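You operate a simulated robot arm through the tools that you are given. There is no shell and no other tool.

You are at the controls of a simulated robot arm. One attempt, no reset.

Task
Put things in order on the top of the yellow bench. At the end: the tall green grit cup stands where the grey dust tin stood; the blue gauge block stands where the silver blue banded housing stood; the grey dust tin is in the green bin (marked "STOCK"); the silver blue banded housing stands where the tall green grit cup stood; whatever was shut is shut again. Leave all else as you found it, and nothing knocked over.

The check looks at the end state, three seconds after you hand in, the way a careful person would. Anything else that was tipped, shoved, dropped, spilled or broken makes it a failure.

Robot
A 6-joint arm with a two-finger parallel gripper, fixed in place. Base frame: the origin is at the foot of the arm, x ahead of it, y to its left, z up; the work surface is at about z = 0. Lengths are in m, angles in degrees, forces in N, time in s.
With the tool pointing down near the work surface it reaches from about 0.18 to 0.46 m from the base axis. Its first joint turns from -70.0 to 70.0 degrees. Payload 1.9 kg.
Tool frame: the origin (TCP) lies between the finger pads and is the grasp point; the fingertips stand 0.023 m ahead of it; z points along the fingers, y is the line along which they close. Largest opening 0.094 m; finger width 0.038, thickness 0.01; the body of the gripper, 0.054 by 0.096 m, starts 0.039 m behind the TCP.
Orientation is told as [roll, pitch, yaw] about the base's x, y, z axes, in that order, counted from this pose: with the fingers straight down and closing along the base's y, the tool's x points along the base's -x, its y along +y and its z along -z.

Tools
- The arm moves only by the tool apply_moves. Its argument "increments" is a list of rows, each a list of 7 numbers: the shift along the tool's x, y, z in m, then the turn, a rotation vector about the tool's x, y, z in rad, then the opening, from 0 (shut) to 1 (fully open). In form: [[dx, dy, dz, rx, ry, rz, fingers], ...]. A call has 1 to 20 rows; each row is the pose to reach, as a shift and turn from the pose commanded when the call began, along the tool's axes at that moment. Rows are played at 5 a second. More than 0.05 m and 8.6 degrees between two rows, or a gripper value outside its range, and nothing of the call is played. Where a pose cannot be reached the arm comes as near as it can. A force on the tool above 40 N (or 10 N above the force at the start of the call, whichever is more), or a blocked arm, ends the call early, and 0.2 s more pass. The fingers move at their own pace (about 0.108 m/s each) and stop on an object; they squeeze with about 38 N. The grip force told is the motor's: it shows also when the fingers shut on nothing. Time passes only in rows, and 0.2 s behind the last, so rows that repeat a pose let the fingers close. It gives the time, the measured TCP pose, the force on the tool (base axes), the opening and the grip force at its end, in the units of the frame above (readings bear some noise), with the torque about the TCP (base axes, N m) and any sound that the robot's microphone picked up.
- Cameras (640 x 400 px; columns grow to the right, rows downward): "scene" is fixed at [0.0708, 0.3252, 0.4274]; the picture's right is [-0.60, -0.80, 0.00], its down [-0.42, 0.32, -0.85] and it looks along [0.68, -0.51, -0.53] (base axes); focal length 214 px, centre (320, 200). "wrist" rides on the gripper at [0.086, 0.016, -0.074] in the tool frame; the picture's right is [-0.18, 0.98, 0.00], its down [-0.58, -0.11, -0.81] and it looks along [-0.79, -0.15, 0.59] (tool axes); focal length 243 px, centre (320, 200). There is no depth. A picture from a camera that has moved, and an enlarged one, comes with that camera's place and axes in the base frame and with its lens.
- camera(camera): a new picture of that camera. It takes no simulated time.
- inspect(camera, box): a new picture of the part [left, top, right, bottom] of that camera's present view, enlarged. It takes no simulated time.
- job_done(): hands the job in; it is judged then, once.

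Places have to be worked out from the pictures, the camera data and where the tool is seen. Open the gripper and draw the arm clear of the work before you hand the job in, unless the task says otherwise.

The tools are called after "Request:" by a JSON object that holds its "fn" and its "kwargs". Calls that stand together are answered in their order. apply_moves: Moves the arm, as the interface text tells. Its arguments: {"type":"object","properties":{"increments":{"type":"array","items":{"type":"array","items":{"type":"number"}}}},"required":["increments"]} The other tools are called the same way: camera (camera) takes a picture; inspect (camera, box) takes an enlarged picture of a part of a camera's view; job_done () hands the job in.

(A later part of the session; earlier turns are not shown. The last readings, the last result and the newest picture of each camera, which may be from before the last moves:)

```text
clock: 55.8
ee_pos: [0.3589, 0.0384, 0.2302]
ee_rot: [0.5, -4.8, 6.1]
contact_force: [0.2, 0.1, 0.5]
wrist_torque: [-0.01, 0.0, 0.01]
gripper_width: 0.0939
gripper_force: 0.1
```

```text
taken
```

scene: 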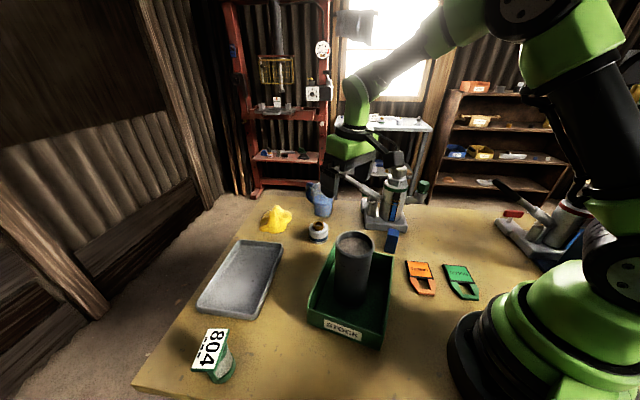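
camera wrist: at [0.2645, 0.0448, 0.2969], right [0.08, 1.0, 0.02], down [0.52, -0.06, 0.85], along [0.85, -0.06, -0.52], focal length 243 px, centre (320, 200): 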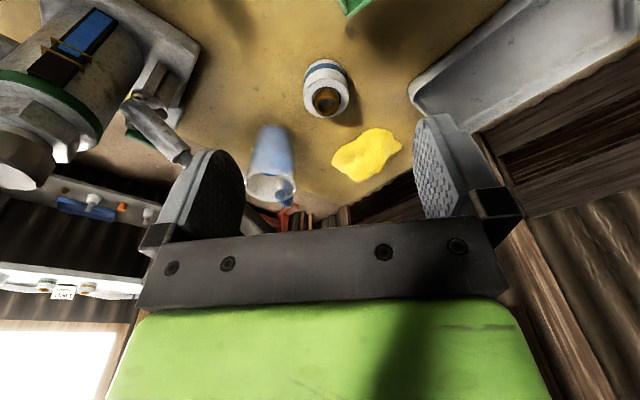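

Request:
{"fn": "inspect", "kwargs": {"camera": "wrist", "box": [260, 40, 400, 140]}}

Request:
{"fn": "inspect", "kwargs": {"camera": "scene", "box": [280, 190, 420, 290]}}

```text
4.00 times, centred on (330, 90) of wrist
camera zoom: at [0.2645, 0.0448, 0.2969], right [0.08, 1.0, 0.02], down [0.52, -0.06, 0.85], along [0.85, -0.06, -0.52], focal length 970 px, centre (280, 640)
```

zoom: 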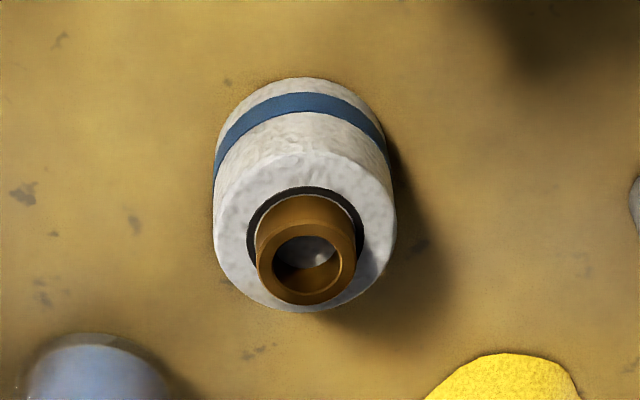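

```text
4.00 times, centred on (350, 240) of scene
camera zoom: at [0.0709, 0.3252, 0.4274], right [-0.6, -0.8, 0.0], down [-0.42, 0.32, -0.85], along [0.68, -0.51, -0.53], focal length 858 px, centre (200, 40)
```

zoom: 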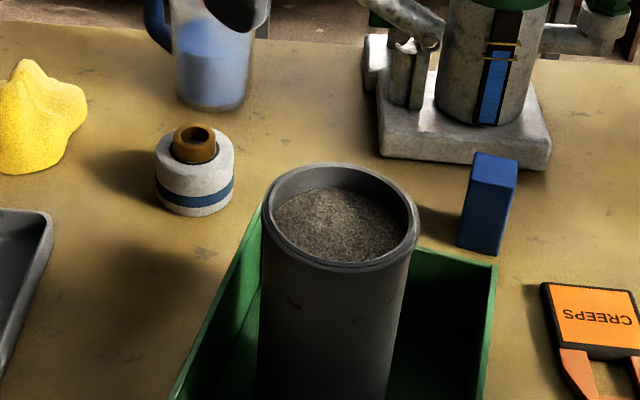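

The housing measures (0.452, 0.044), 55 mm diameter, with its top at about 0.036 and the bushing to 0.049. I move out over it while descending to z ≈ 0.145, with the tilt eased to 7° for reach margin.

Request:
{"fn": "apply_moves", "kwargs": {"increments": [[-0.0273, -0.0016, 0.0325, 0.003, -0.012, 0.0035, 1], [-0.0546, -0.0032, 0.065, 0.006, -0.024, 0.007, 1], [-0.0723, -0.0042, 0.0917, 0.0087, -0.035, 0.0105, 1], [-0.0865, -0.0049, 0.0929, 0.0087, -0.035, 0.0105, 1], [-0.0865, -0.0049, 0.0929, 0.0087, -0.035, 0.0105, 1]]}}

Request:
{"fn": "camera", "kwargs": {"camera": "wrist"}}

Request:
{"fn": "camera", "kwargs": {"camera": "scene"}}

```text
clock: 57.0
ee_pos: [0.4488, 0.0472, 0.1455]
ee_rot: [0.0, -6.8, 5.4]
contact_force: [-0.1, 0.2, -0.7]
wrist_torque: [0.0, -0.02, 0.0]
gripper_width: 0.0938
gripper_force: 0.1
```

```text
taken
camera wrist: at [0.3531, 0.0545, 0.2099], right [0.09, 1.0, 0.02], down [0.49, -0.06, 0.87], along [0.87, -0.07, -0.49], focal length 243 px, centre (320, 200)
```

wrist: 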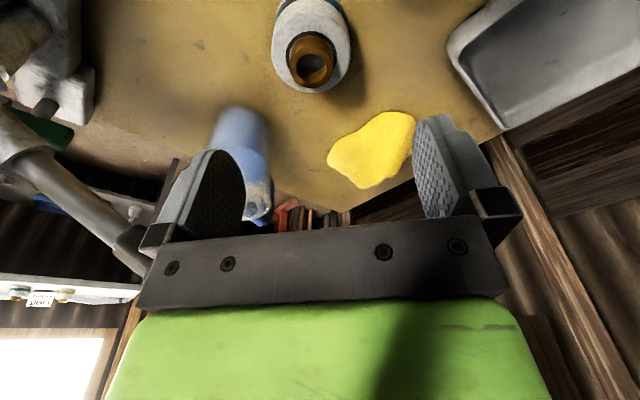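

```text
taken
```

scene: 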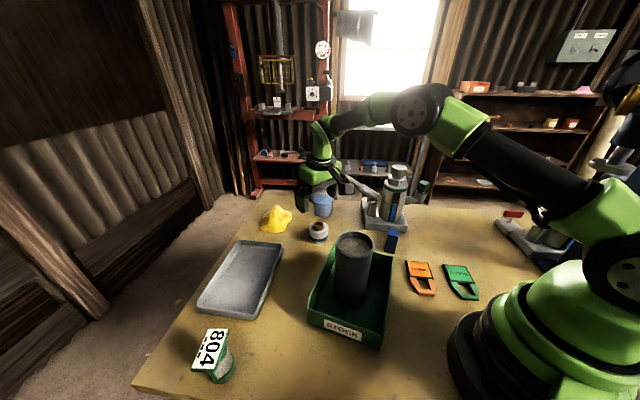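

The TCP is near (0.448, 0.047). I enlarge the view to recompute the offset to the housing before descending.

Request:
{"fn": "inspect", "kwargs": {"camera": "wrist", "box": [250, 0, 380, 100]}}

Request:
{"fn": "inspect", "kwargs": {"camera": "scene", "box": [260, 130, 420, 260]}}

```text
4.00 times, centred on (315, 50) of wrist
camera zoom: at [0.3531, 0.0545, 0.2099], right [0.09, 1.0, 0.02], down [0.49, -0.06, 0.87], along [0.87, -0.07, -0.49], focal length 970 px, centre (340, 800)
```

zoom: 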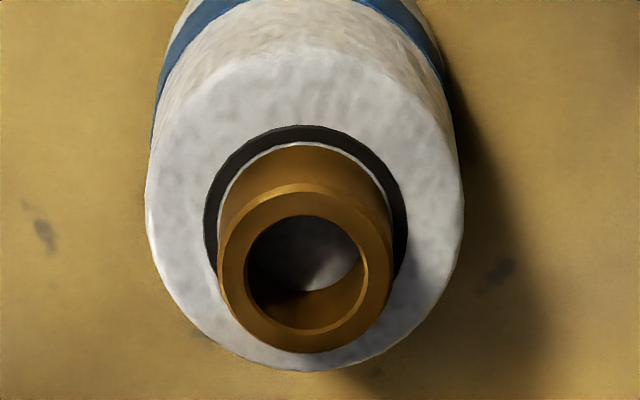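

```text
3.08 times, centred on (340, 195) of scene
camera zoom: at [0.0708, 0.3252, 0.4274], right [-0.6, -0.8, 0.0], down [-0.42, 0.32, -0.85], along [0.68, -0.51, -0.53], focal length 660 px, centre (258, 215)
```

zoom: 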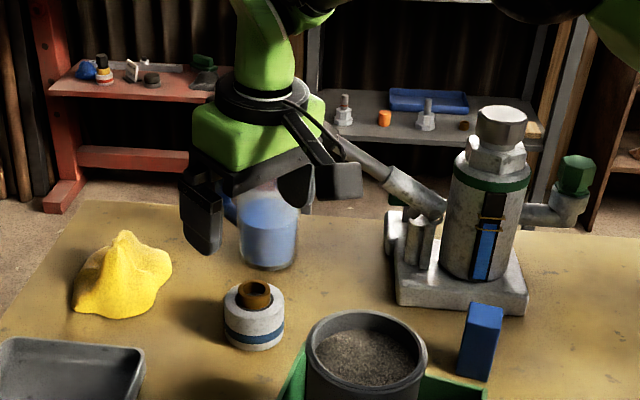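

The housing computes to (0.450, 0.043), so I shift 5 mm sideways and lower in two stages; first to z ≈ 0.085.

Request:
{"fn": "apply_moves", "kwargs": {"increments": [[0.0005, -0.0048, 0.012, 0, 0, 0, 1], [0.0025, -0.0048, 0.03, 0, 0, 0, 1], [0.0045, -0.0048, 0.045, 0, 0, 0, 1], [0.0064, -0.0048, 0.061, 0, 0, 0, 1], [0.0064, -0.0048, 0.061, 0, 0, 0, 1]]}}

Request:
{"fn": "camera", "kwargs": {"camera": "wrist"}}

Request:
{"fn": "inspect", "kwargs": {"camera": "scene", "box": [260, 150, 420, 280]}}

```text
clock: 58.2
ee_pos: [0.4524, 0.0418, 0.0843]
ee_rot: [0.0, -6.8, 5.4]
contact_force: [0.1, 0.0, 0.1]
wrist_torque: [-0.02, 0.01, -0.02]
gripper_width: 0.0942
gripper_force: 0.0
```

```text
taken
camera wrist: at [0.3555, 0.0491, 0.1476], right [0.09, 1.0, 0.02], down [0.49, -0.06, 0.87], along [0.87, -0.07, -0.49], focal length 243 px, centre (320, 200)
```

wrist: 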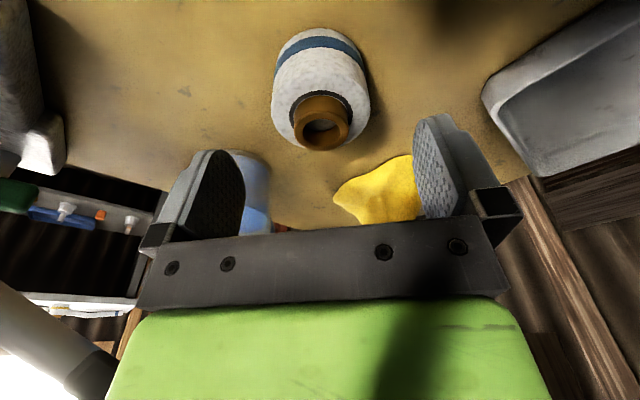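

```text
3.08 times, centred on (340, 215) of scene
camera zoom: at [0.0708, 0.3252, 0.4274], right [-0.6, -0.8, 0.0], down [-0.42, 0.32, -0.85], along [0.68, -0.51, -0.53], focal length 660 px, centre (258, 154)
```

zoom: 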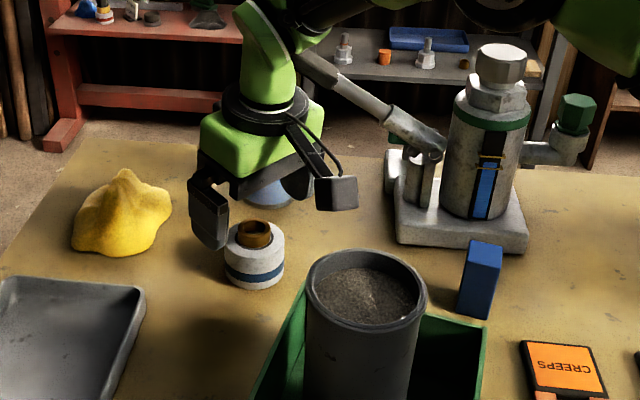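

Alignment is good (TCP 0.451, 0.042). I lower the last 5 cm so the pads straddle the housing's body, with the camera still clear above the bin edge.

Request:
{"fn": "apply_moves", "kwargs": {"increments": [[0.0015, 0, 0.0125, 0, 0, 0, 1], [0.003, 0, 0.025, 0, 0, 0, 1], [0.0045, 0, 0.0375, 0, 0, 0, 1], [0.006, 0, 0.0496, 0, 0, 0, 1], [0.006, 0, 0.0496, 0, 0, 0, 1]]}}

Request:
{"fn": "camera", "kwargs": {"camera": "wrist"}}

Request:
{"fn": "inspect", "kwargs": {"camera": "scene", "box": [260, 150, 420, 280]}}

```text
clock: 59.4
ee_pos: [0.4529, 0.0392, 0.0348]
ee_rot: [0.0, -6.8, 5.5]
contact_force: [1.3, -0.1, 0.6]
wrist_torque: [-0.01, 0.0, 0.0]
gripper_width: 0.0941
gripper_force: 0.1
```

```text
taken
camera wrist: at [0.3564, 0.0476, 0.0975], right [0.09, 1.0, 0.02], down [0.49, -0.06, 0.87], along [0.87, -0.07, -0.49], focal length 243 px, centre (320, 200)
```

wrist: 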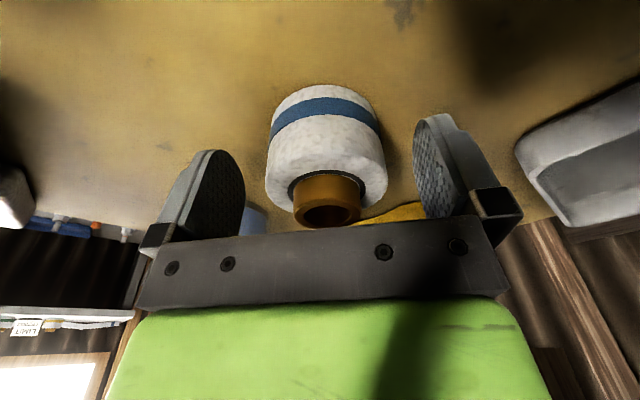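

```text
3.08 times, centred on (340, 215) of scene
camera zoom: at [0.0708, 0.3252, 0.4274], right [-0.6, -0.8, 0.0], down [-0.42, 0.32, -0.85], along [0.68, -0.51, -0.53], focal length 660 px, centre (258, 154)
```

zoom: 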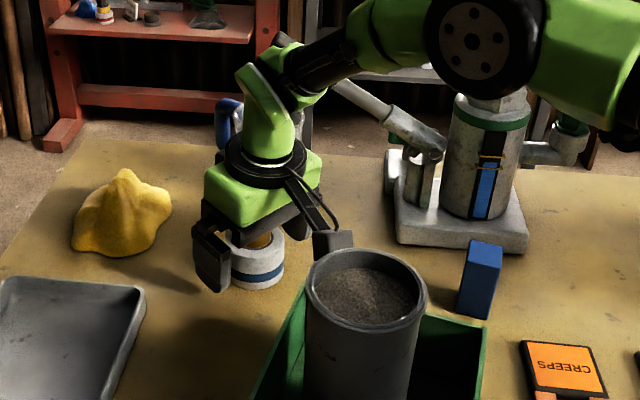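

The housing is centred between the pads. I close the gripper on it.

Request:
{"fn": "apply_moves", "kwargs": {"increments": [[0, 0, 0, 0, 0, 0, 0.68], [0, 0, 0, 0, 0, 0, 0.62], [0, 0, 0, 0, 0, 0, 0.4], [0, 0, 0, 0, 0, 0, 0.0], [0, 0, 0, 0, 0, 0, 0.0]]}}

Request:
{"fn": "camera", "kwargs": {"camera": "wrist"}}

```text
clock: 60.6
ee_pos: [0.4524, 0.0413, 0.0345]
ee_rot: [0.0, -6.8, 5.4]
contact_force: [0.1, 0.2, -0.2]
wrist_torque: [0.11, 0.05, 0.01]
gripper_width: 0.054
gripper_force: 37.7
```

```text
taken
camera wrist: at [0.3563, 0.0475, 0.0976], right [0.09, 1.0, 0.02], down [0.49, -0.06, 0.87], along [0.87, -0.07, -0.49], focal length 243 px, centre (320, 200)
```

wrist: 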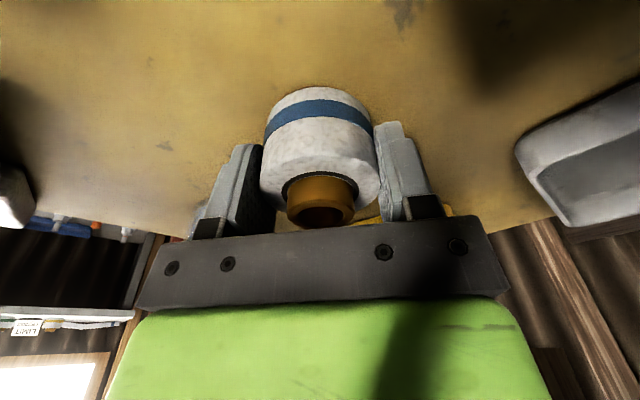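

Gripped at 54 mm. I lift 1.5 cm first to verify the hold.

Request:
{"fn": "apply_moves", "kwargs": {"increments": [[-0.0006, 0, -0.005, 0, 0, 0, 0], [-0.0018, 0, -0.0149, 0, 0, 0, 0], [-0.0018, 0, -0.0149, 0, 0, 0, 0]]}}

Request:
{"fn": "camera", "kwargs": {"camera": "wrist"}}

Request:
{"fn": "inspect", "kwargs": {"camera": "scene", "box": [260, 150, 420, 280]}}

```text
clock: 61.4
ee_pos: [0.453, 0.0402, 0.0483]
ee_rot: [0.0, -6.7, 5.4]
contact_force: [0.7, -0.1, -6.1]
wrist_torque: [0.0, 0.02, -0.01]
gripper_width: 0.0537
gripper_force: 37.8
```

```text
taken
camera wrist: at [0.3555, 0.0487, 0.1123], right [0.09, 1.0, 0.02], down [0.49, -0.06, 0.87], along [0.87, -0.07, -0.49], focal length 243 px, centre (320, 200)
```

wrist: 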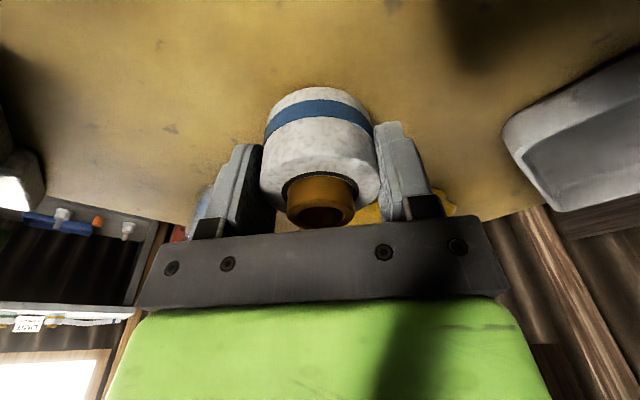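

```text
3.08 times, centred on (340, 215) of scene
camera zoom: at [0.0709, 0.3252, 0.4274], right [-0.6, -0.8, 0.0], down [-0.42, 0.32, -0.85], along [0.68, -0.51, -0.53], focal length 660 px, centre (258, 154)
```

zoom: 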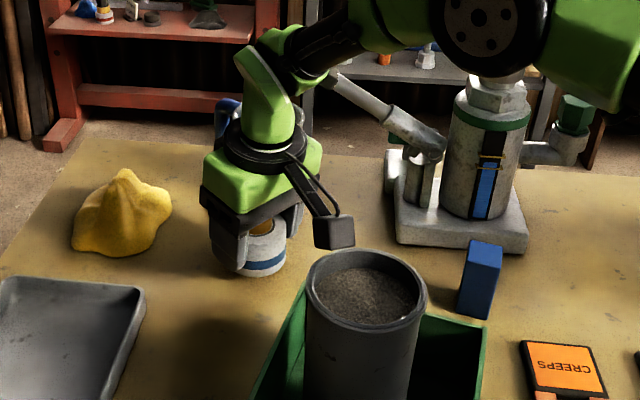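

The housing is held (about 0.6 kg). I raise it straight up 15 cm, well above the tin's rim, then draw inward to r ≈ 0.28.

Request:
{"fn": "apply_moves", "kwargs": {"increments": [[-0.0036, 0, -0.0298, 0, 0, 0, 0], [-0.0071, 0, -0.0596, 0, 0, 0, 0], [-0.0107, 0, -0.0894, 0, 0, 0, 0], [-0.0142, 0, -0.1192, 0, 0, 0, 0], [-0.0178, 0, -0.149, 0, 0, 0, 0], [0.0148, 0, -0.1629, 0, 0, 0, 0], [0.0474, 0, -0.1769, 0, 0, 0, 0], [0.08, 0, -0.1908, 0, 0, 0, 0], [0.1125, 0, -0.2048, 0, 0, 0, 0], [0.1451, 0, -0.2187, 0, 0, 0, 0]]}}

Request:
{"fn": "camera", "kwargs": {"camera": "scene"}}

```text
clock: 63.6
ee_pos: [0.2782, 0.0239, 0.2494]
ee_rot: [0.1, -6.8, 5.4]
contact_force: [0.2, 0.8, -6.2]
wrist_torque: [-0.02, -0.04, -0.04]
gripper_width: 0.0538
gripper_force: 37.7
```

```text
taken
```

scene: 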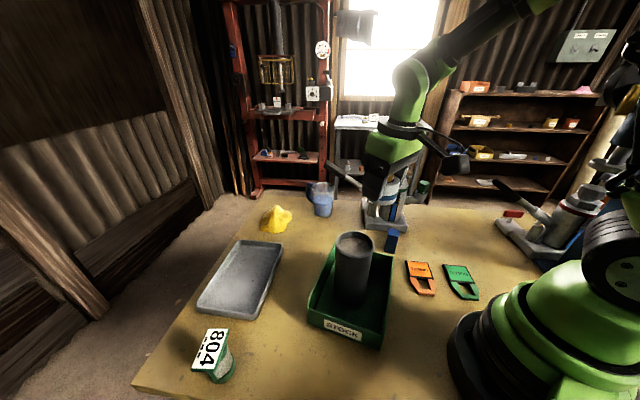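

Held and level. I swing to the right side at this height (housing bottom above 0.21) to face the cup's old spot.

Request:
{"fn": "apply_moves", "kwargs": {"increments": [[0.0166, -0.0323, -0.002, 0.0161, 0, 0.1352, 0], [0.0331, -0.0646, -0.0039, 0.0322, 0, 0.2704, 0], [0.0497, -0.0969, -0.0059, 0.0483, 0, 0.4056, 0], [0.0663, -0.1292, -0.0079, 0.0645, 0, 0.5407, 0], [0.0829, -0.1615, -0.0099, 0.0806, 0, 0.6759, 0], [0.0994, -0.1938, -0.0118, 0.0967, 0, 0.8111, 0], [0.116, -0.2261, -0.0138, 0.1128, 0, 0.9463, 0], [0.116, -0.2261, -0.0138, 0.1128, 0, 0.9463, 0]]}}

Request:
{"fn": "camera", "kwargs": {"camera": "wrist"}}

Request:
{"fn": "camera", "kwargs": {"camera": "scene"}}

```text
clock: 65.4
ee_pos: [0.19, -0.2105, 0.2486]
ee_rot: [0.0, -6.8, -49.3]
contact_force: [0.2, -0.1, -6.8]
wrist_torque: [-0.02, 0.0, -0.02]
gripper_width: 0.0537
gripper_force: 37.9
```

```text
taken
camera wrist: at [0.1387, -0.1276, 0.3111], right [0.86, 0.5, 0.02], down [0.23, -0.44, 0.87], along [0.45, -0.75, -0.49], focal length 243 px, centre (320, 200)
```

wrist: 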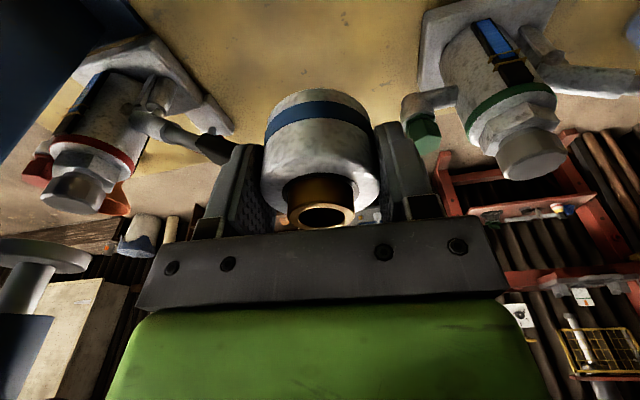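

```text
taken
```

scene: 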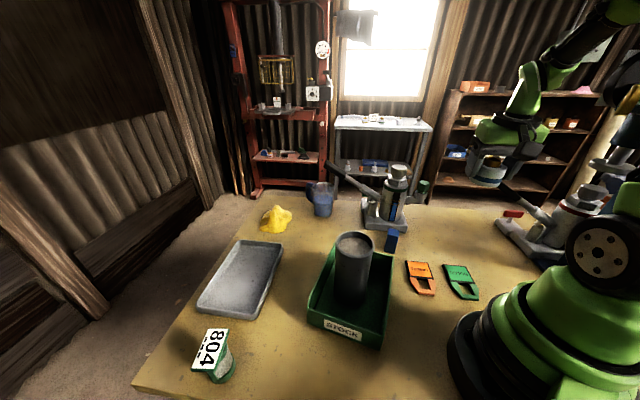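

I move outward 13 cm at this height to above the cup's old spot (0.2695, −0.312), then verify.

Request:
{"fn": "apply_moves", "kwargs": {"increments": [[-0.0325, -0.0013, 0.0039, 0, 0, 0, 0], [-0.065, -0.0026, 0.0078, 0, 0, 0, 0], [-0.0976, -0.0039, 0.0116, 0, 0, 0, 0], [-0.1301, -0.0052, 0.0155, 0, 0, 0, 0], [-0.1301, -0.0052, 0.0155, 0, 0, 0, 0]]}}

Request:
{"fn": "camera", "kwargs": {"camera": "wrist"}}

Request:
{"fn": "inspect", "kwargs": {"camera": "scene", "box": [400, 80, 560, 240]}}

```text
clock: 66.6
ee_pos: [0.2676, -0.3147, 0.2484]
ee_rot: [0.0, -6.7, -49.2]
contact_force: [0.3, 0.2, -6.1]
wrist_torque: [0.01, 0.01, 0.0]
gripper_width: 0.0539
gripper_force: 37.9
```

```text
taken
camera wrist: at [0.218, -0.2311, 0.3123], right [0.86, 0.5, 0.02], down [0.23, -0.44, 0.87], along [0.45, -0.74, -0.49], focal length 243 px, centre (320, 200)
```

wrist: 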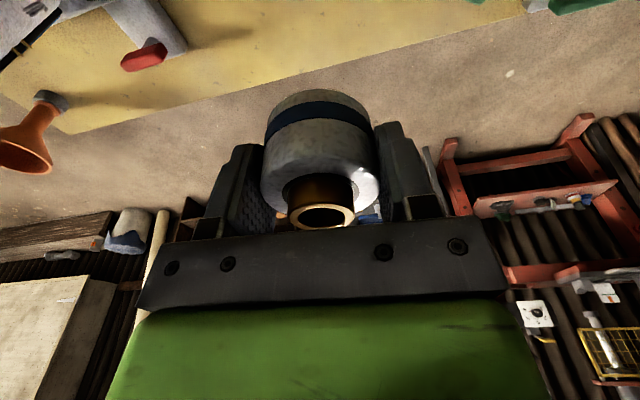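

```text
2.50 times, centred on (480, 160) of scene
camera zoom: at [0.0709, 0.3251, 0.4274], right [-0.6, -0.8, 0.0], down [-0.42, 0.32, -0.85], along [0.68, -0.51, -0.53], focal length 536 px, centre (-80, 300)
```

zoom: 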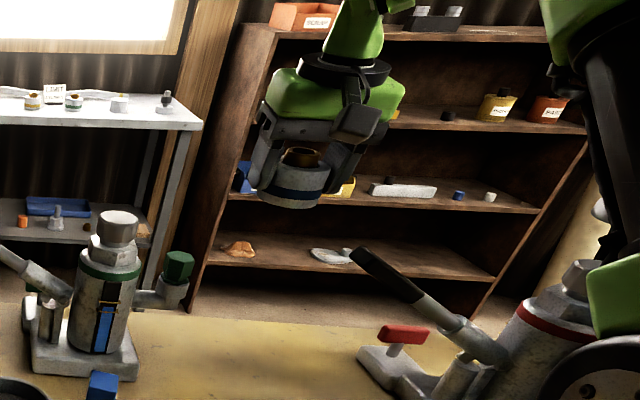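

TCP is at (0.267, −0.313). I nudge 2 mm and start descending, first 10 cm, keeping an eye on the handle and knob.

Request:
{"fn": "apply_moves", "kwargs": {"increments": [[0.003, 0.002, 0.0248, 0, 0, 0, 0], [0.0059, 0.002, 0.0497, 0, 0, 0, 0], [0.0089, 0.002, 0.0745, 0, 0, 0, 0], [0.0118, 0.002, 0.0993, 0, 0, 0, 0], [0.0118, 0.002, 0.0993, 0, 0, 0, 0]]}}

Request:
{"fn": "inspect", "kwargs": {"camera": "scene", "box": [400, 100, 560, 240]}}

Request:
{"fn": "camera", "kwargs": {"camera": "wrist"}}

```text
clock: 67.8
ee_pos: [0.2713, -0.3135, 0.1494]
ee_rot: [0.0, -6.9, -49.2]
contact_force: [-0.1, -0.1, -5.0]
wrist_torque: [0.01, -0.02, 0.0]
gripper_width: 0.0538
gripper_force: 38.2
```

```text
2.86 times, centred on (480, 170) of scene
camera zoom: at [0.0709, 0.3252, 0.4274], right [-0.6, -0.8, 0.0], down [-0.42, 0.32, -0.85], along [0.68, -0.51, -0.53], focal length 613 px, centre (-137, 286)
```

zoom: 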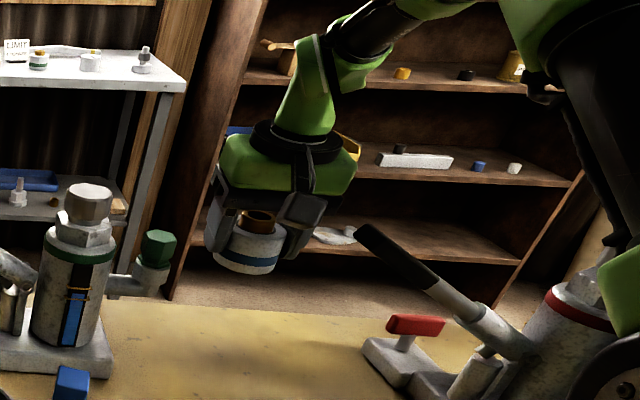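

```text
taken
camera wrist: at [0.2213, -0.2311, 0.2128], right [0.86, 0.5, 0.02], down [0.23, -0.44, 0.87], along [0.45, -0.75, -0.49], focal length 243 px, centre (320, 200)
```

wrist: 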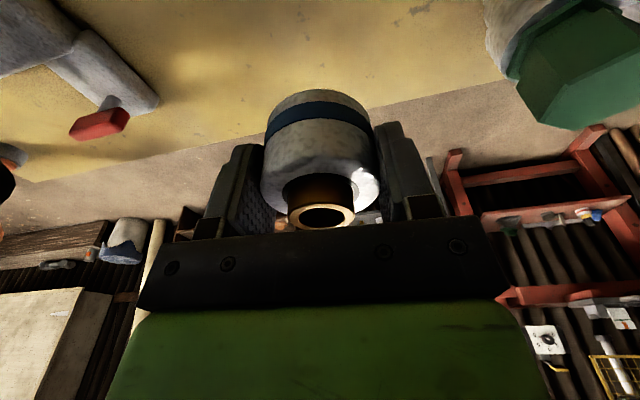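

Position is within 2 mm and gaps look good. I continue down to about 8 mm above the table.

Request:
{"fn": "apply_moves", "kwargs": {"increments": [[0.003, 0, 0.0248, 0, 0, 0, 0], [0.0059, 0, 0.0497, 0, 0, 0, 0], [0.0089, 0, 0.0745, 0, 0, 0, 0], [0.0124, 0, 0.104, 0, 0, 0, 0], [0.0124, 0, 0.104, 0, 0, 0, 0]]}}

Request:
{"fn": "inspect", "kwargs": {"camera": "scene", "box": [400, 120, 560, 260]}}

Request:
{"fn": "camera", "kwargs": {"camera": "wrist"}}

```text
clock: 69.0
ee_pos: [0.2722, -0.3149, 0.0432]
ee_rot: [-0.1, -6.8, -49.2]
contact_force: [0.0, -0.3, -5.8]
wrist_torque: [0.03, 0.02, -0.05]
gripper_width: 0.0539
gripper_force: 37.7
```

```text
2.86 times, centred on (480, 190) of scene
camera zoom: at [0.0709, 0.3252, 0.4274], right [-0.6, -0.8, 0.0], down [-0.42, 0.32, -0.85], along [0.68, -0.51, -0.53], focal length 613 px, centre (-137, 229)
```

zoom: 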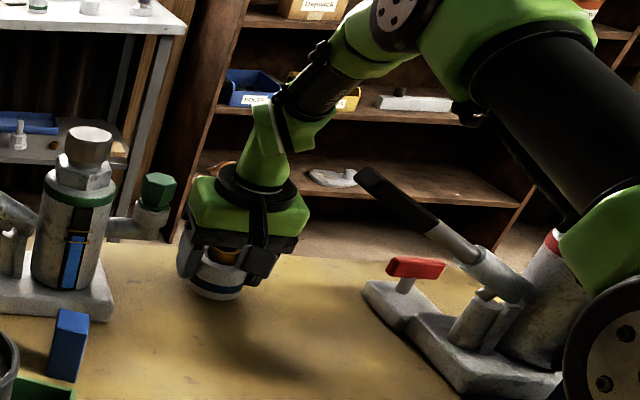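

```text
taken
camera wrist: at [0.2217, -0.2313, 0.1077], right [0.86, 0.5, 0.02], down [0.23, -0.44, 0.87], along [0.45, -0.75, -0.49], focal length 243 px, centre (320, 200)
```

wrist: 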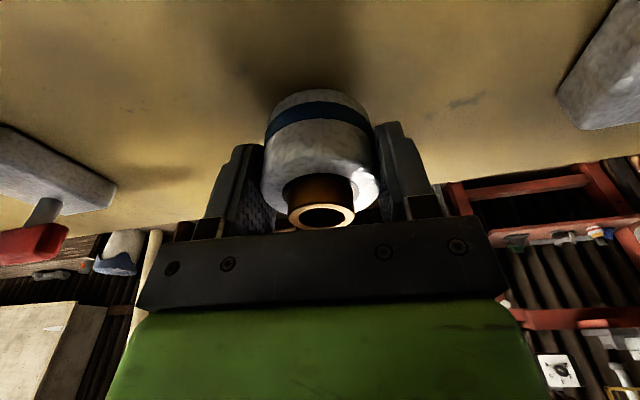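

About 10 mm to go; I step down 8 mm with a 1.5 mm inward correction and check force.

Request:
{"fn": "apply_moves", "kwargs": {"increments": [[0.0018, 0, 0.003, 0, 0, 0, 0], [0.0022, 0, 0.006, 0, 0, 0, 0], [0.0024, 0, 0.0078, 0, 0, 0, 0], [0.0024, 0, 0.0078, 0, 0, 0, 0]]}}

Request:
{"fn": "apply_moves", "kwargs": {"increments": [[0.0001, 0, 0.001, 0, 0, 0, 0], [0.0002, 0, 0.002, 0, 0, 0, 0], [0.0002, 0, 0.002, 0, 0, 0, 0]]}}

```text
clock: 70.0
ee_pos: [0.2693, -0.3119, 0.035]
ee_rot: [0.0, -6.8, -49.2]
contact_force: [0.0, -0.6, -6.1]
wrist_torque: [0.04, 0.02, -0.01]
gripper_width: 0.054
gripper_force: 37.8
```

```text
clock: 70.8
ee_pos: [0.2701, -0.3125, 0.034]
ee_rot: [0.0, -6.8, -49.2]
contact_force: [-1.5, 1.3, -3.4]
wrist_torque: [-0.01, -0.02, 0.03]
gripper_width: 0.054
gripper_force: 37.8
```

The weight is starting to transfer (−6.1 to −3.4 N). One more half-millimetre, then I open the gripper a little.

Request:
{"fn": "apply_moves", "kwargs": {"increments": [[0.0001, 0, 0.0005, 0, 0, 0, 0], [0.0001, 0, 0.0005, 0, 0, 0, 0]]}}

Request:
{"fn": "apply_moves", "kwargs": {"increments": [[0, 0, 0, 0, 0, 0, 0.6], [0, 0, 0, 0, 0, 0, 0.66], [0, 0, 0, 0, 0, 0, 0.75], [0, 0, 0, 0, 0, 0, 0.85], [0, 0, 0, 0, 0, 0, 0.85]]}}

Request:
{"fn": "camera", "kwargs": {"camera": "wrist"}}

Request:
{"fn": "inspect", "kwargs": {"camera": "scene", "box": [400, 120, 560, 260]}}

```text
clock: 71.4
ee_pos: [0.2689, -0.3122, 0.0332]
ee_rot: [-0.1, -6.9, -49.2]
contact_force: [-4.4, 3.3, 9.1]
wrist_torque: [0.1, 0.03, 0.04]
gripper_width: 0.0539
gripper_force: 38.5
```

```text
clock: 72.6
ee_pos: [0.2695, -0.3121, 0.033]
ee_rot: [0.1, -6.8, -49.2]
contact_force: [0.5, -0.4, 0.3]
wrist_torque: [-0.02, 0.05, 0.01]
gripper_width: 0.0799
gripper_force: 0.0
```

```text
taken
camera wrist: at [0.2192, -0.2292, 0.097], right [0.86, 0.5, 0.02], down [0.23, -0.44, 0.87], along [0.45, -0.75, -0.49], focal length 243 px, centre (320, 200)
```

wrist: 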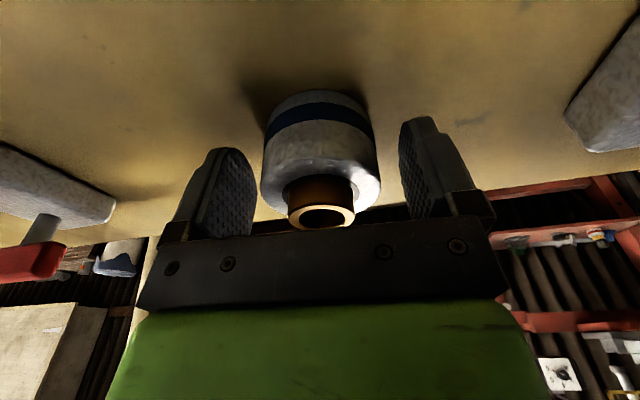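

```text
2.86 times, centred on (480, 190) of scene
camera zoom: at [0.0708, 0.3252, 0.4274], right [-0.6, -0.8, 0.0], down [-0.42, 0.32, -0.85], along [0.68, -0.51, -0.53], focal length 613 px, centre (-137, 229)
```

zoom: 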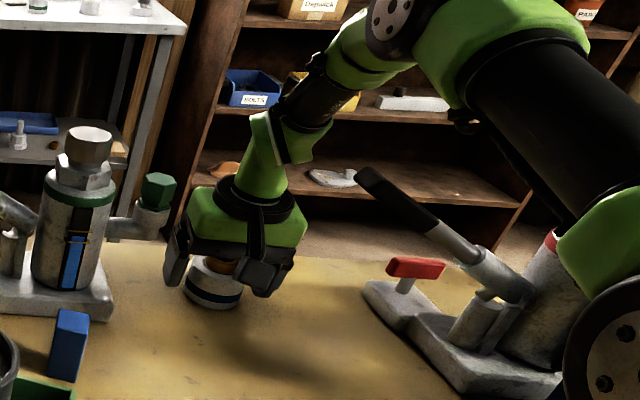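

The housing stands on the cup's old spot. I open fully on the way and withdraw straight up to z ≈ 0.245.

Request:
{"fn": "apply_moves", "kwargs": {"increments": [[-0.0024, 0, -0.0199, 0, 0, 0, 0.85], [-0.0059, 0, -0.0497, 0, 0, 0, 0.85], [-0.0107, 0, -0.0894, 0, 0, 0, 1], [-0.0154, 0, -0.1291, 0, 0, 0, 1], [-0.0201, 0, -0.1688, 0, 0, 0, 1], [-0.0249, 0, -0.2085, 0, 0, 0, 1]]}}

Request:
{"fn": "camera", "kwargs": {"camera": "wrist"}}

Request:
{"fn": "inspect", "kwargs": {"camera": "scene", "box": [400, 120, 560, 260]}}

```text
clock: 74.0
ee_pos: [0.2688, -0.3123, 0.2465]
ee_rot: [0.0, -6.9, -49.1]
contact_force: [0.4, 0.1, -0.7]
wrist_torque: [-0.04, -0.03, -0.03]
gripper_width: 0.0938
gripper_force: 0.1
```

```text
taken
camera wrist: at [0.2181, -0.2289, 0.3107], right [0.86, 0.5, 0.02], down [0.23, -0.44, 0.87], along [0.45, -0.75, -0.49], focal length 243 px, centre (320, 200)
```

wrist: 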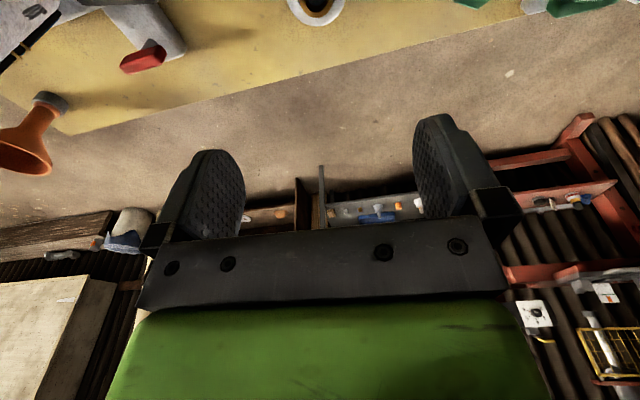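

```text
2.86 times, centred on (480, 190) of scene
camera zoom: at [0.0708, 0.3252, 0.4274], right [-0.6, -0.8, 0.0], down [-0.42, 0.32, -0.85], along [0.68, -0.51, -0.53], focal length 613 px, centre (-137, 229)
```

zoom: 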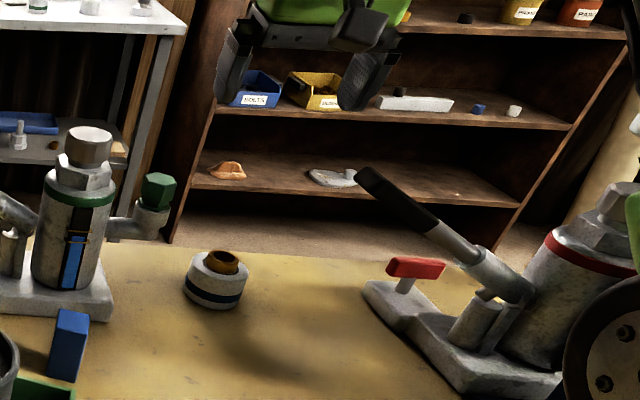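

The housing stands correctly. Now the blue block: I back inward at height and swing round to look at it closely for its orientation.

Request:
{"fn": "apply_moves", "kwargs": {"increments": [[0.043, 0, -0.0051, 0, 0, 0, 1], [0.086, 0, -0.0103, 0, 0, 0, 1], [0.1291, 0, -0.0154, 0, 0, 0, 1], [0.1472, 0.0248, -0.0222, -0.0139, 0, -0.1164, 1], [0.1653, 0.0496, -0.029, -0.0278, 0, -0.2328, 1], [0.1834, 0.0744, -0.0357, -0.0416, 0, -0.3492, 1], [0.2015, 0.0992, -0.0425, -0.0555, 0, -0.4656, 1], [0.2196, 0.124, -0.0493, -0.0694, 0, -0.582, 1], [0.2196, 0.124, -0.0493, -0.0694, 0, -0.582, 1]]}}

Request:
{"fn": "camera", "kwargs": {"camera": "wrist"}}

Request:
{"fn": "camera", "kwargs": {"camera": "scene"}}

```text
clock: 76.0
ee_pos: [0.2188, -0.0613, 0.2666]
ee_rot: [0.0, -6.7, -15.4]
contact_force: [-0.6, 0.2, 0.4]
wrist_torque: [-0.03, 0.02, -0.01]
gripper_width: 0.094
gripper_force: 0.1
```

```text
taken
camera wrist: at [0.1309, -0.0187, 0.3299], right [0.44, 0.9, 0.02], down [0.43, -0.23, 0.87], along [0.79, -0.37, -0.49], focal length 243 px, centre (320, 200)
```

wrist: 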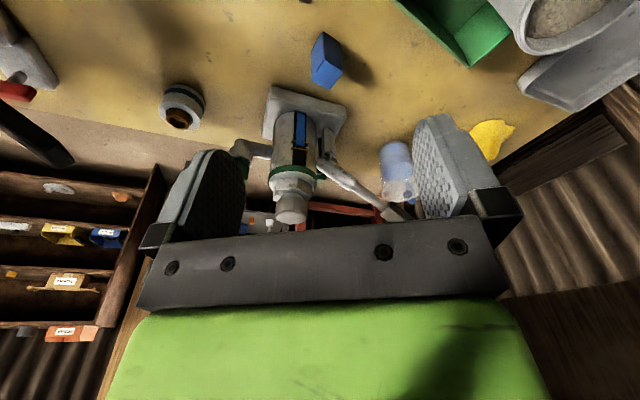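

```text
taken
```

scene: 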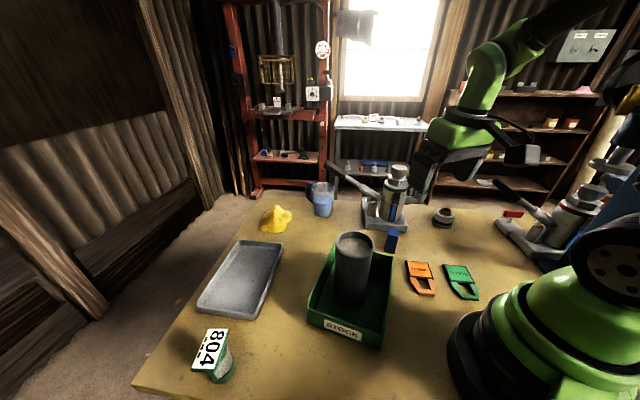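

Request:
{"fn": "inspect", "kwargs": {"camera": "wrist", "box": [260, 10, 400, 110]}}

Request:
{"fn": "inspect", "kwargs": {"camera": "scene", "box": [350, 200, 440, 270]}}

Request:
{"fn": "inspect", "kwargs": {"camera": "wrist", "box": [140, 60, 260, 150]}}

```text
4.00 times, centred on (330, 60) of wrist
camera zoom: at [0.1309, -0.0187, 0.3299], right [0.44, 0.9, 0.02], down [0.43, -0.23, 0.87], along [0.79, -0.37, -0.49], focal length 970 px, centre (280, 760)
```

zoom: 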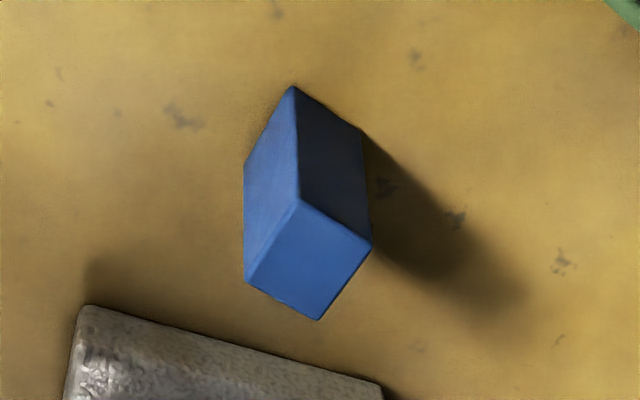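

```text
5.71 times, centred on (395, 235) of scene
camera zoom: at [0.0708, 0.3252, 0.4274], right [-0.6, -0.8, 0.0], down [-0.42, 0.32, -0.85], along [0.68, -0.51, -0.53], focal length 1226 px, centre (-109, 0)
```

zoom: 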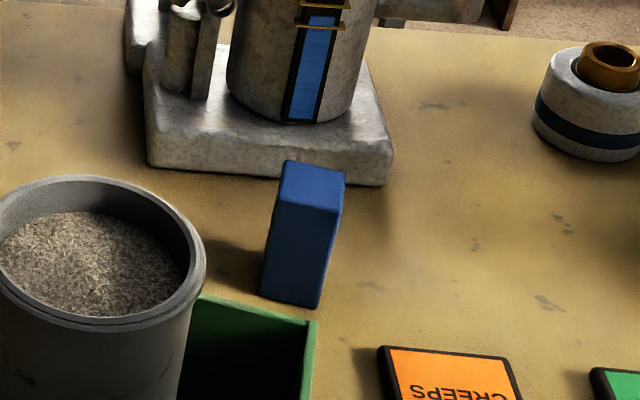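

```text
4.44 times, centred on (200, 105) of wrist
camera zoom: at [0.1309, -0.0187, 0.3299], right [0.44, 0.9, 0.02], down [0.43, -0.23, 0.87], along [0.79, -0.37, -0.49], focal length 1078 px, centre (853, 622)
```

zoom: 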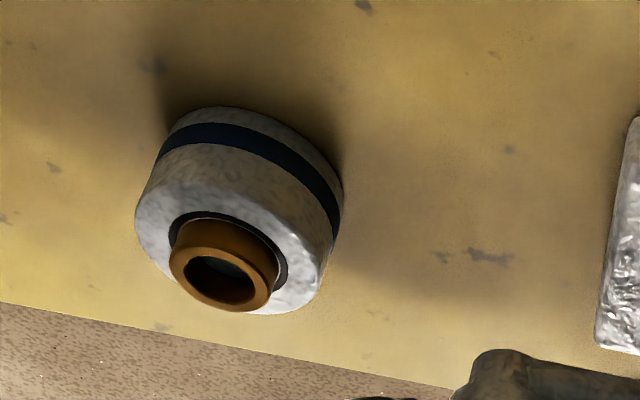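

The block is about 25–29 mm square and 60 mm tall, at (0.2987, −0.084), with face normals at about 32.5° and −57.5°. Yaw −57.5° keeps the gripper's long side parallel to the jack, so I move above the block with that yaw.

Request:
{"fn": "apply_moves", "kwargs": {"increments": [[-0.0131, -0.0004, 0.01, 0.0145, 0, 0.1217, 1], [-0.0262, -0.0008, 0.0199, 0.029, 0, 0.2433, 1], [-0.0393, -0.0012, 0.0299, 0.0435, 0, 0.365, 1], [-0.0523, -0.0016, 0.0398, 0.058, 0, 0.4867, 1], [-0.0654, -0.002, 0.0498, 0.0725, 0, 0.6083, 1], [-0.0785, -0.0024, 0.0597, 0.087, 0, 0.73, 1], [-0.0785, -0.0024, 0.0597, 0.087, 0, 0.73, 1]]}}

Request:
{"fn": "camera", "kwargs": {"camera": "wrist"}}

Request:
{"fn": "camera", "kwargs": {"camera": "scene"}}

```text
clock: 77.6
ee_pos: [0.2992, -0.0878, 0.2153]
ee_rot: [0.0, -6.8, -57.8]
contact_force: [0.1, 0.5, -0.1]
wrist_torque: [-0.01, 0.03, 0.01]
gripper_width: 0.094
gripper_force: 0.2
```

```text
taken
camera wrist: at [0.2613, 0.0024, 0.2798], right [0.93, 0.37, 0.02], down [0.16, -0.47, 0.87], along [0.33, -0.8, -0.49], focal length 243 px, centre (320, 200)
```

wrist: 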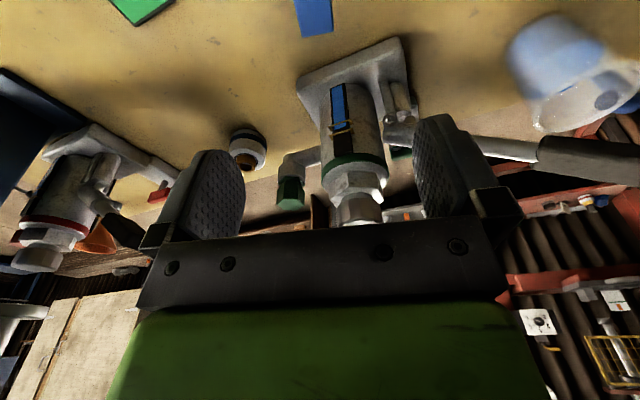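

```text
taken
```

scene: 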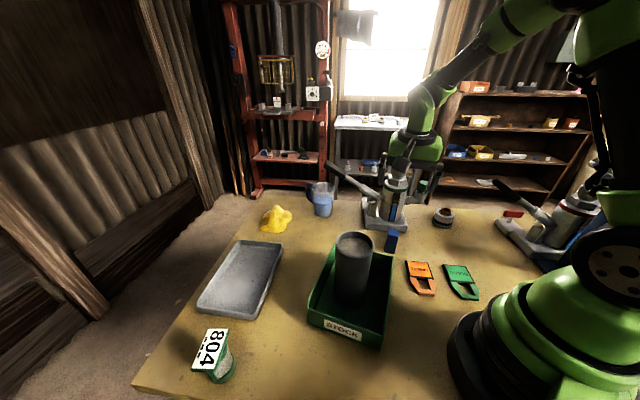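

I enlarge the top of the view to check that the block's edges are parallel to the pads.

Request:
{"fn": "inspect", "kwargs": {"camera": "wrist", "box": [270, 0, 370, 60]}}

Request:
{"fn": "inspect", "kwargs": {"camera": "scene", "box": [340, 130, 460, 270]}}

```text
6.40 times, centred on (320, 30) of wrist
camera zoom: at [0.2613, 0.0024, 0.2798], right [0.93, 0.37, 0.02], down [0.16, -0.47, 0.87], along [0.33, -0.8, -0.49], focal length 1553 px, centre (320, 1288)
```

zoom: 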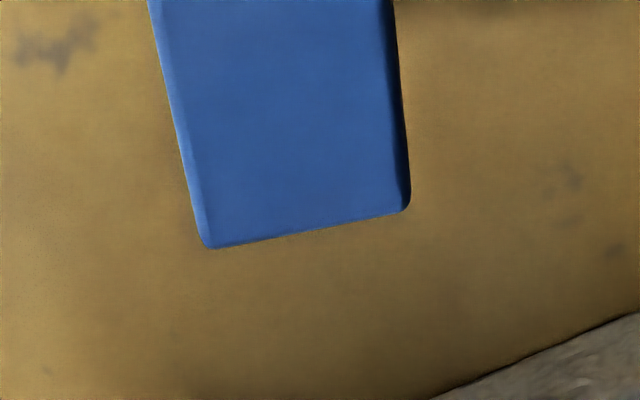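

```text
2.86 times, centred on (400, 200) of scene
camera zoom: at [0.0708, 0.3252, 0.4274], right [-0.6, -0.8, 0.0], down [-0.42, 0.32, -0.85], along [0.68, -0.51, -0.53], focal length 613 px, centre (91, 200)
```

zoom: 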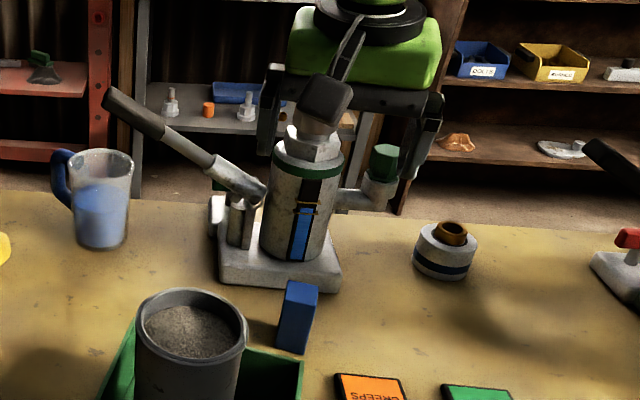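

The block's edge runs at 31.8°, so the pads are parallel to within a degree and centred sideways. I shift 2 mm and descend to z ≈ 0.1 first.

Request:
{"fn": "apply_moves", "kwargs": {"increments": [[0.005, 0.0005, 0.0285, 0, 0, 0.006, 1], [0.0085, 0.0005, 0.058, 0, 0, 0.006, 1], [0.0121, 0.0005, 0.0875, 0, 0, 0.006, 1], [0.0156, 0.0005, 0.115, 0, 0, 0.006, 1], [0.0156, 0.0005, 0.115, 0, 0, 0.006, 1]]}}

Request:
{"fn": "camera", "kwargs": {"camera": "wrist"}}

Request:
{"fn": "inspect", "kwargs": {"camera": "scene", "box": [340, 130, 460, 270]}}

```text
clock: 78.8
ee_pos: [0.3, -0.0861, 0.0997]
ee_rot: [0.0, -6.8, -58.1]
contact_force: [0.5, 0.1, -0.2]
wrist_torque: [-0.01, 0.03, -0.01]
gripper_width: 0.0941
gripper_force: 0.0
```

```text
taken
camera wrist: at [0.2627, 0.0038, 0.164], right [0.93, 0.36, 0.02], down [0.16, -0.47, 0.87], along [0.33, -0.81, -0.49], focal length 243 px, centre (320, 200)
```

wrist: 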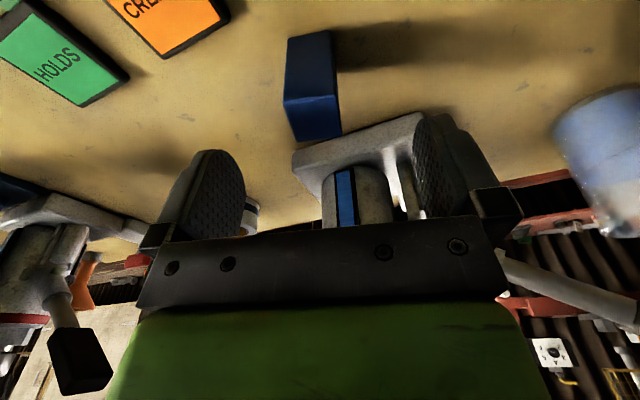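

```text
2.86 times, centred on (400, 200) of scene
camera zoom: at [0.0708, 0.3252, 0.4274], right [-0.6, -0.8, 0.0], down [-0.42, 0.32, -0.85], along [0.68, -0.51, -0.53], focal length 613 px, centre (91, 200)
```

zoom: 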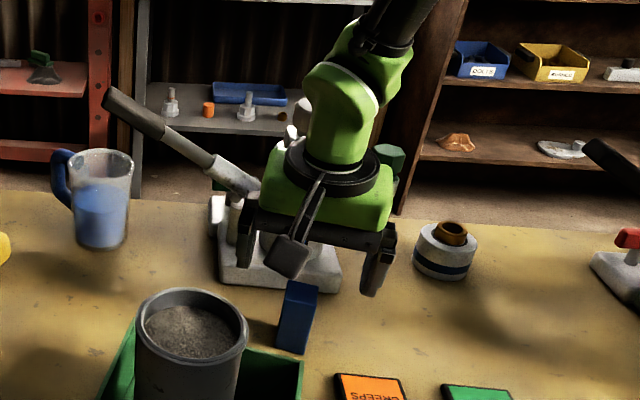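

The block's top computes to (0.2955, −0.082), about 4 mm inward of the TCP. I correct and lower to z ≈ 0.038 around the block.

Request:
{"fn": "apply_moves", "kwargs": {"increments": [[0.0045, -0.0012, 0.0125, 0, 0, 0, 1], [0.006, -0.0012, 0.0255, 0, 0, 0, 1], [0.0079, -0.0012, 0.041, 0, 0, 0, 1], [0.0104, -0.0012, 0.0618, 0, 0, 0, 1], [0.0104, -0.0012, 0.0618, 0, 0, 0, 1]]}}

Request:
{"fn": "camera", "kwargs": {"camera": "wrist"}}

Request:
{"fn": "inspect", "kwargs": {"camera": "scene", "box": [340, 150, 460, 290]}}

```text
clock: 80.0
ee_pos: [0.2973, -0.0842, 0.0387]
ee_rot: [0.1, -6.8, -58.1]
contact_force: [-0.5, -0.7, -0.2]
wrist_torque: [-0.02, 0.01, 0.0]
gripper_width: 0.0936
gripper_force: 0.0
```

```text
taken
camera wrist: at [0.2591, 0.0056, 0.1023], right [0.93, 0.36, 0.02], down [0.16, -0.47, 0.87], along [0.33, -0.81, -0.49], focal length 243 px, centre (320, 200)
```

wrist: 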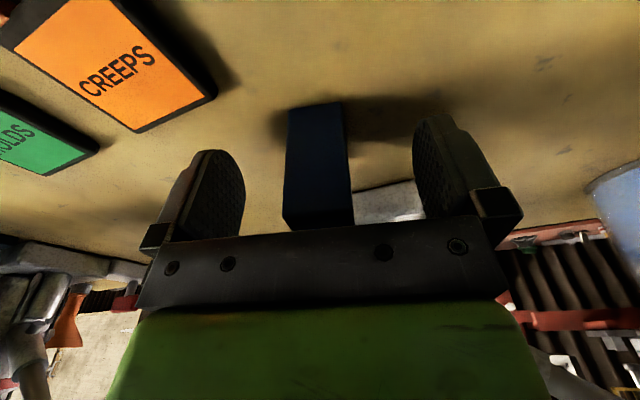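

```text
2.86 times, centred on (400, 220) of scene
camera zoom: at [0.0708, 0.3252, 0.4274], right [-0.6, -0.8, 0.0], down [-0.42, 0.32, -0.85], along [0.68, -0.51, -0.53], focal length 613 px, centre (91, 143)
```

zoom: 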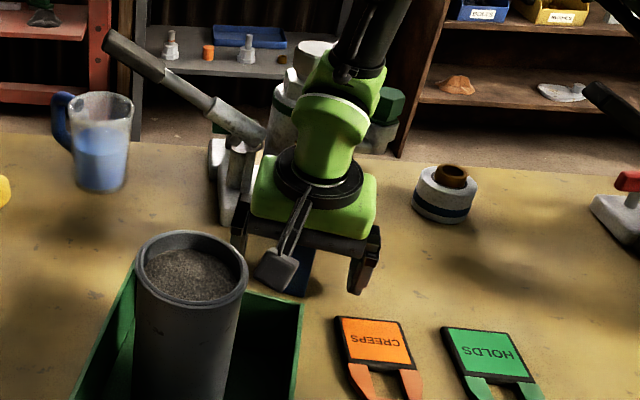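

The block is centred in the view (column 319). I close the gripper on it.

Request:
{"fn": "apply_moves", "kwargs": {"increments": [[0, 0, 0, 0, 0, 0, 0.5], [0, 0, 0, 0, 0, 0, 0.4], [0, 0, 0, 0, 0, 0, 0.35], [0, 0, 0, 0, 0, 0, 0.2], [0, 0, 0, 0, 0, 0, 0.0], [0, 0, 0, 0, 0, 0, 0.0]]}}

Request:
{"fn": "camera", "kwargs": {"camera": "wrist"}}

```text
clock: 81.4
ee_pos: [0.2957, -0.0847, 0.0397]
ee_rot: [0.2, -6.9, -58.2]
contact_force: [-0.6, -0.3, 0.3]
wrist_torque: [-0.03, -0.03, 0.0]
gripper_width: 0.0277
gripper_force: 38.0
```

```text
taken
camera wrist: at [0.259, 0.0056, 0.1024], right [0.93, 0.36, 0.02], down [0.16, -0.47, 0.87], along [0.33, -0.81, -0.49], focal length 243 px, centre (320, 200)
```

wrist: 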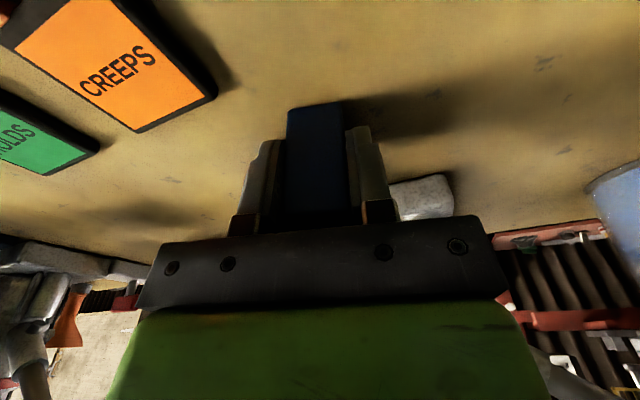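

Gripped at 27.7 mm. I lift it straight up 2 cm and check.

Request:
{"fn": "apply_moves", "kwargs": {"increments": [[-0.0006, 0, -0.005, 0, 0, 0, 0], [-0.0024, 0, -0.0199, 0, 0, 0, 0], [-0.0024, 0, -0.0199, 0, 0, 0, 0]]}}

Request:
{"fn": "inspect", "kwargs": {"camera": "scene", "box": [340, 150, 460, 290]}}

Request:
{"fn": "camera", "kwargs": {"camera": "wrist"}}

```text
clock: 82.2
ee_pos: [0.2963, -0.0841, 0.0575]
ee_rot: [0.1, -6.8, -58.2]
contact_force: [0.6, -0.3, -1.5]
wrist_torque: [-0.02, 0.01, -0.01]
gripper_width: 0.0274
gripper_force: 38.7
```

```text
2.86 times, centred on (400, 220) of scene
camera zoom: at [0.0708, 0.3252, 0.4274], right [-0.6, -0.8, 0.0], down [-0.42, 0.32, -0.85], along [0.68, -0.51, -0.53], focal length 613 px, centre (91, 143)
```

zoom: 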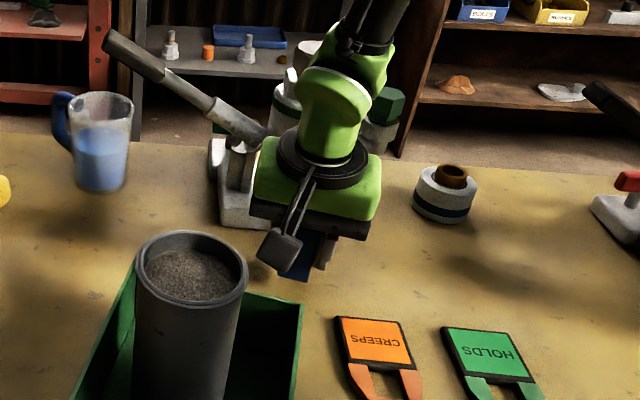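

```text
taken
camera wrist: at [0.2595, 0.0063, 0.1217], right [0.93, 0.37, 0.02], down [0.16, -0.47, 0.87], along [0.33, -0.81, -0.49], focal length 243 px, centre (320, 200)
```

wrist: 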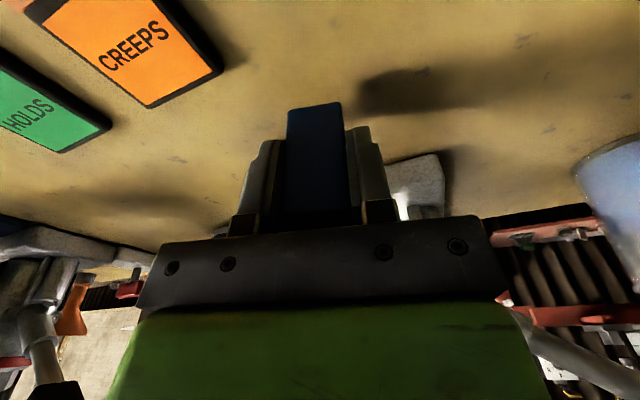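

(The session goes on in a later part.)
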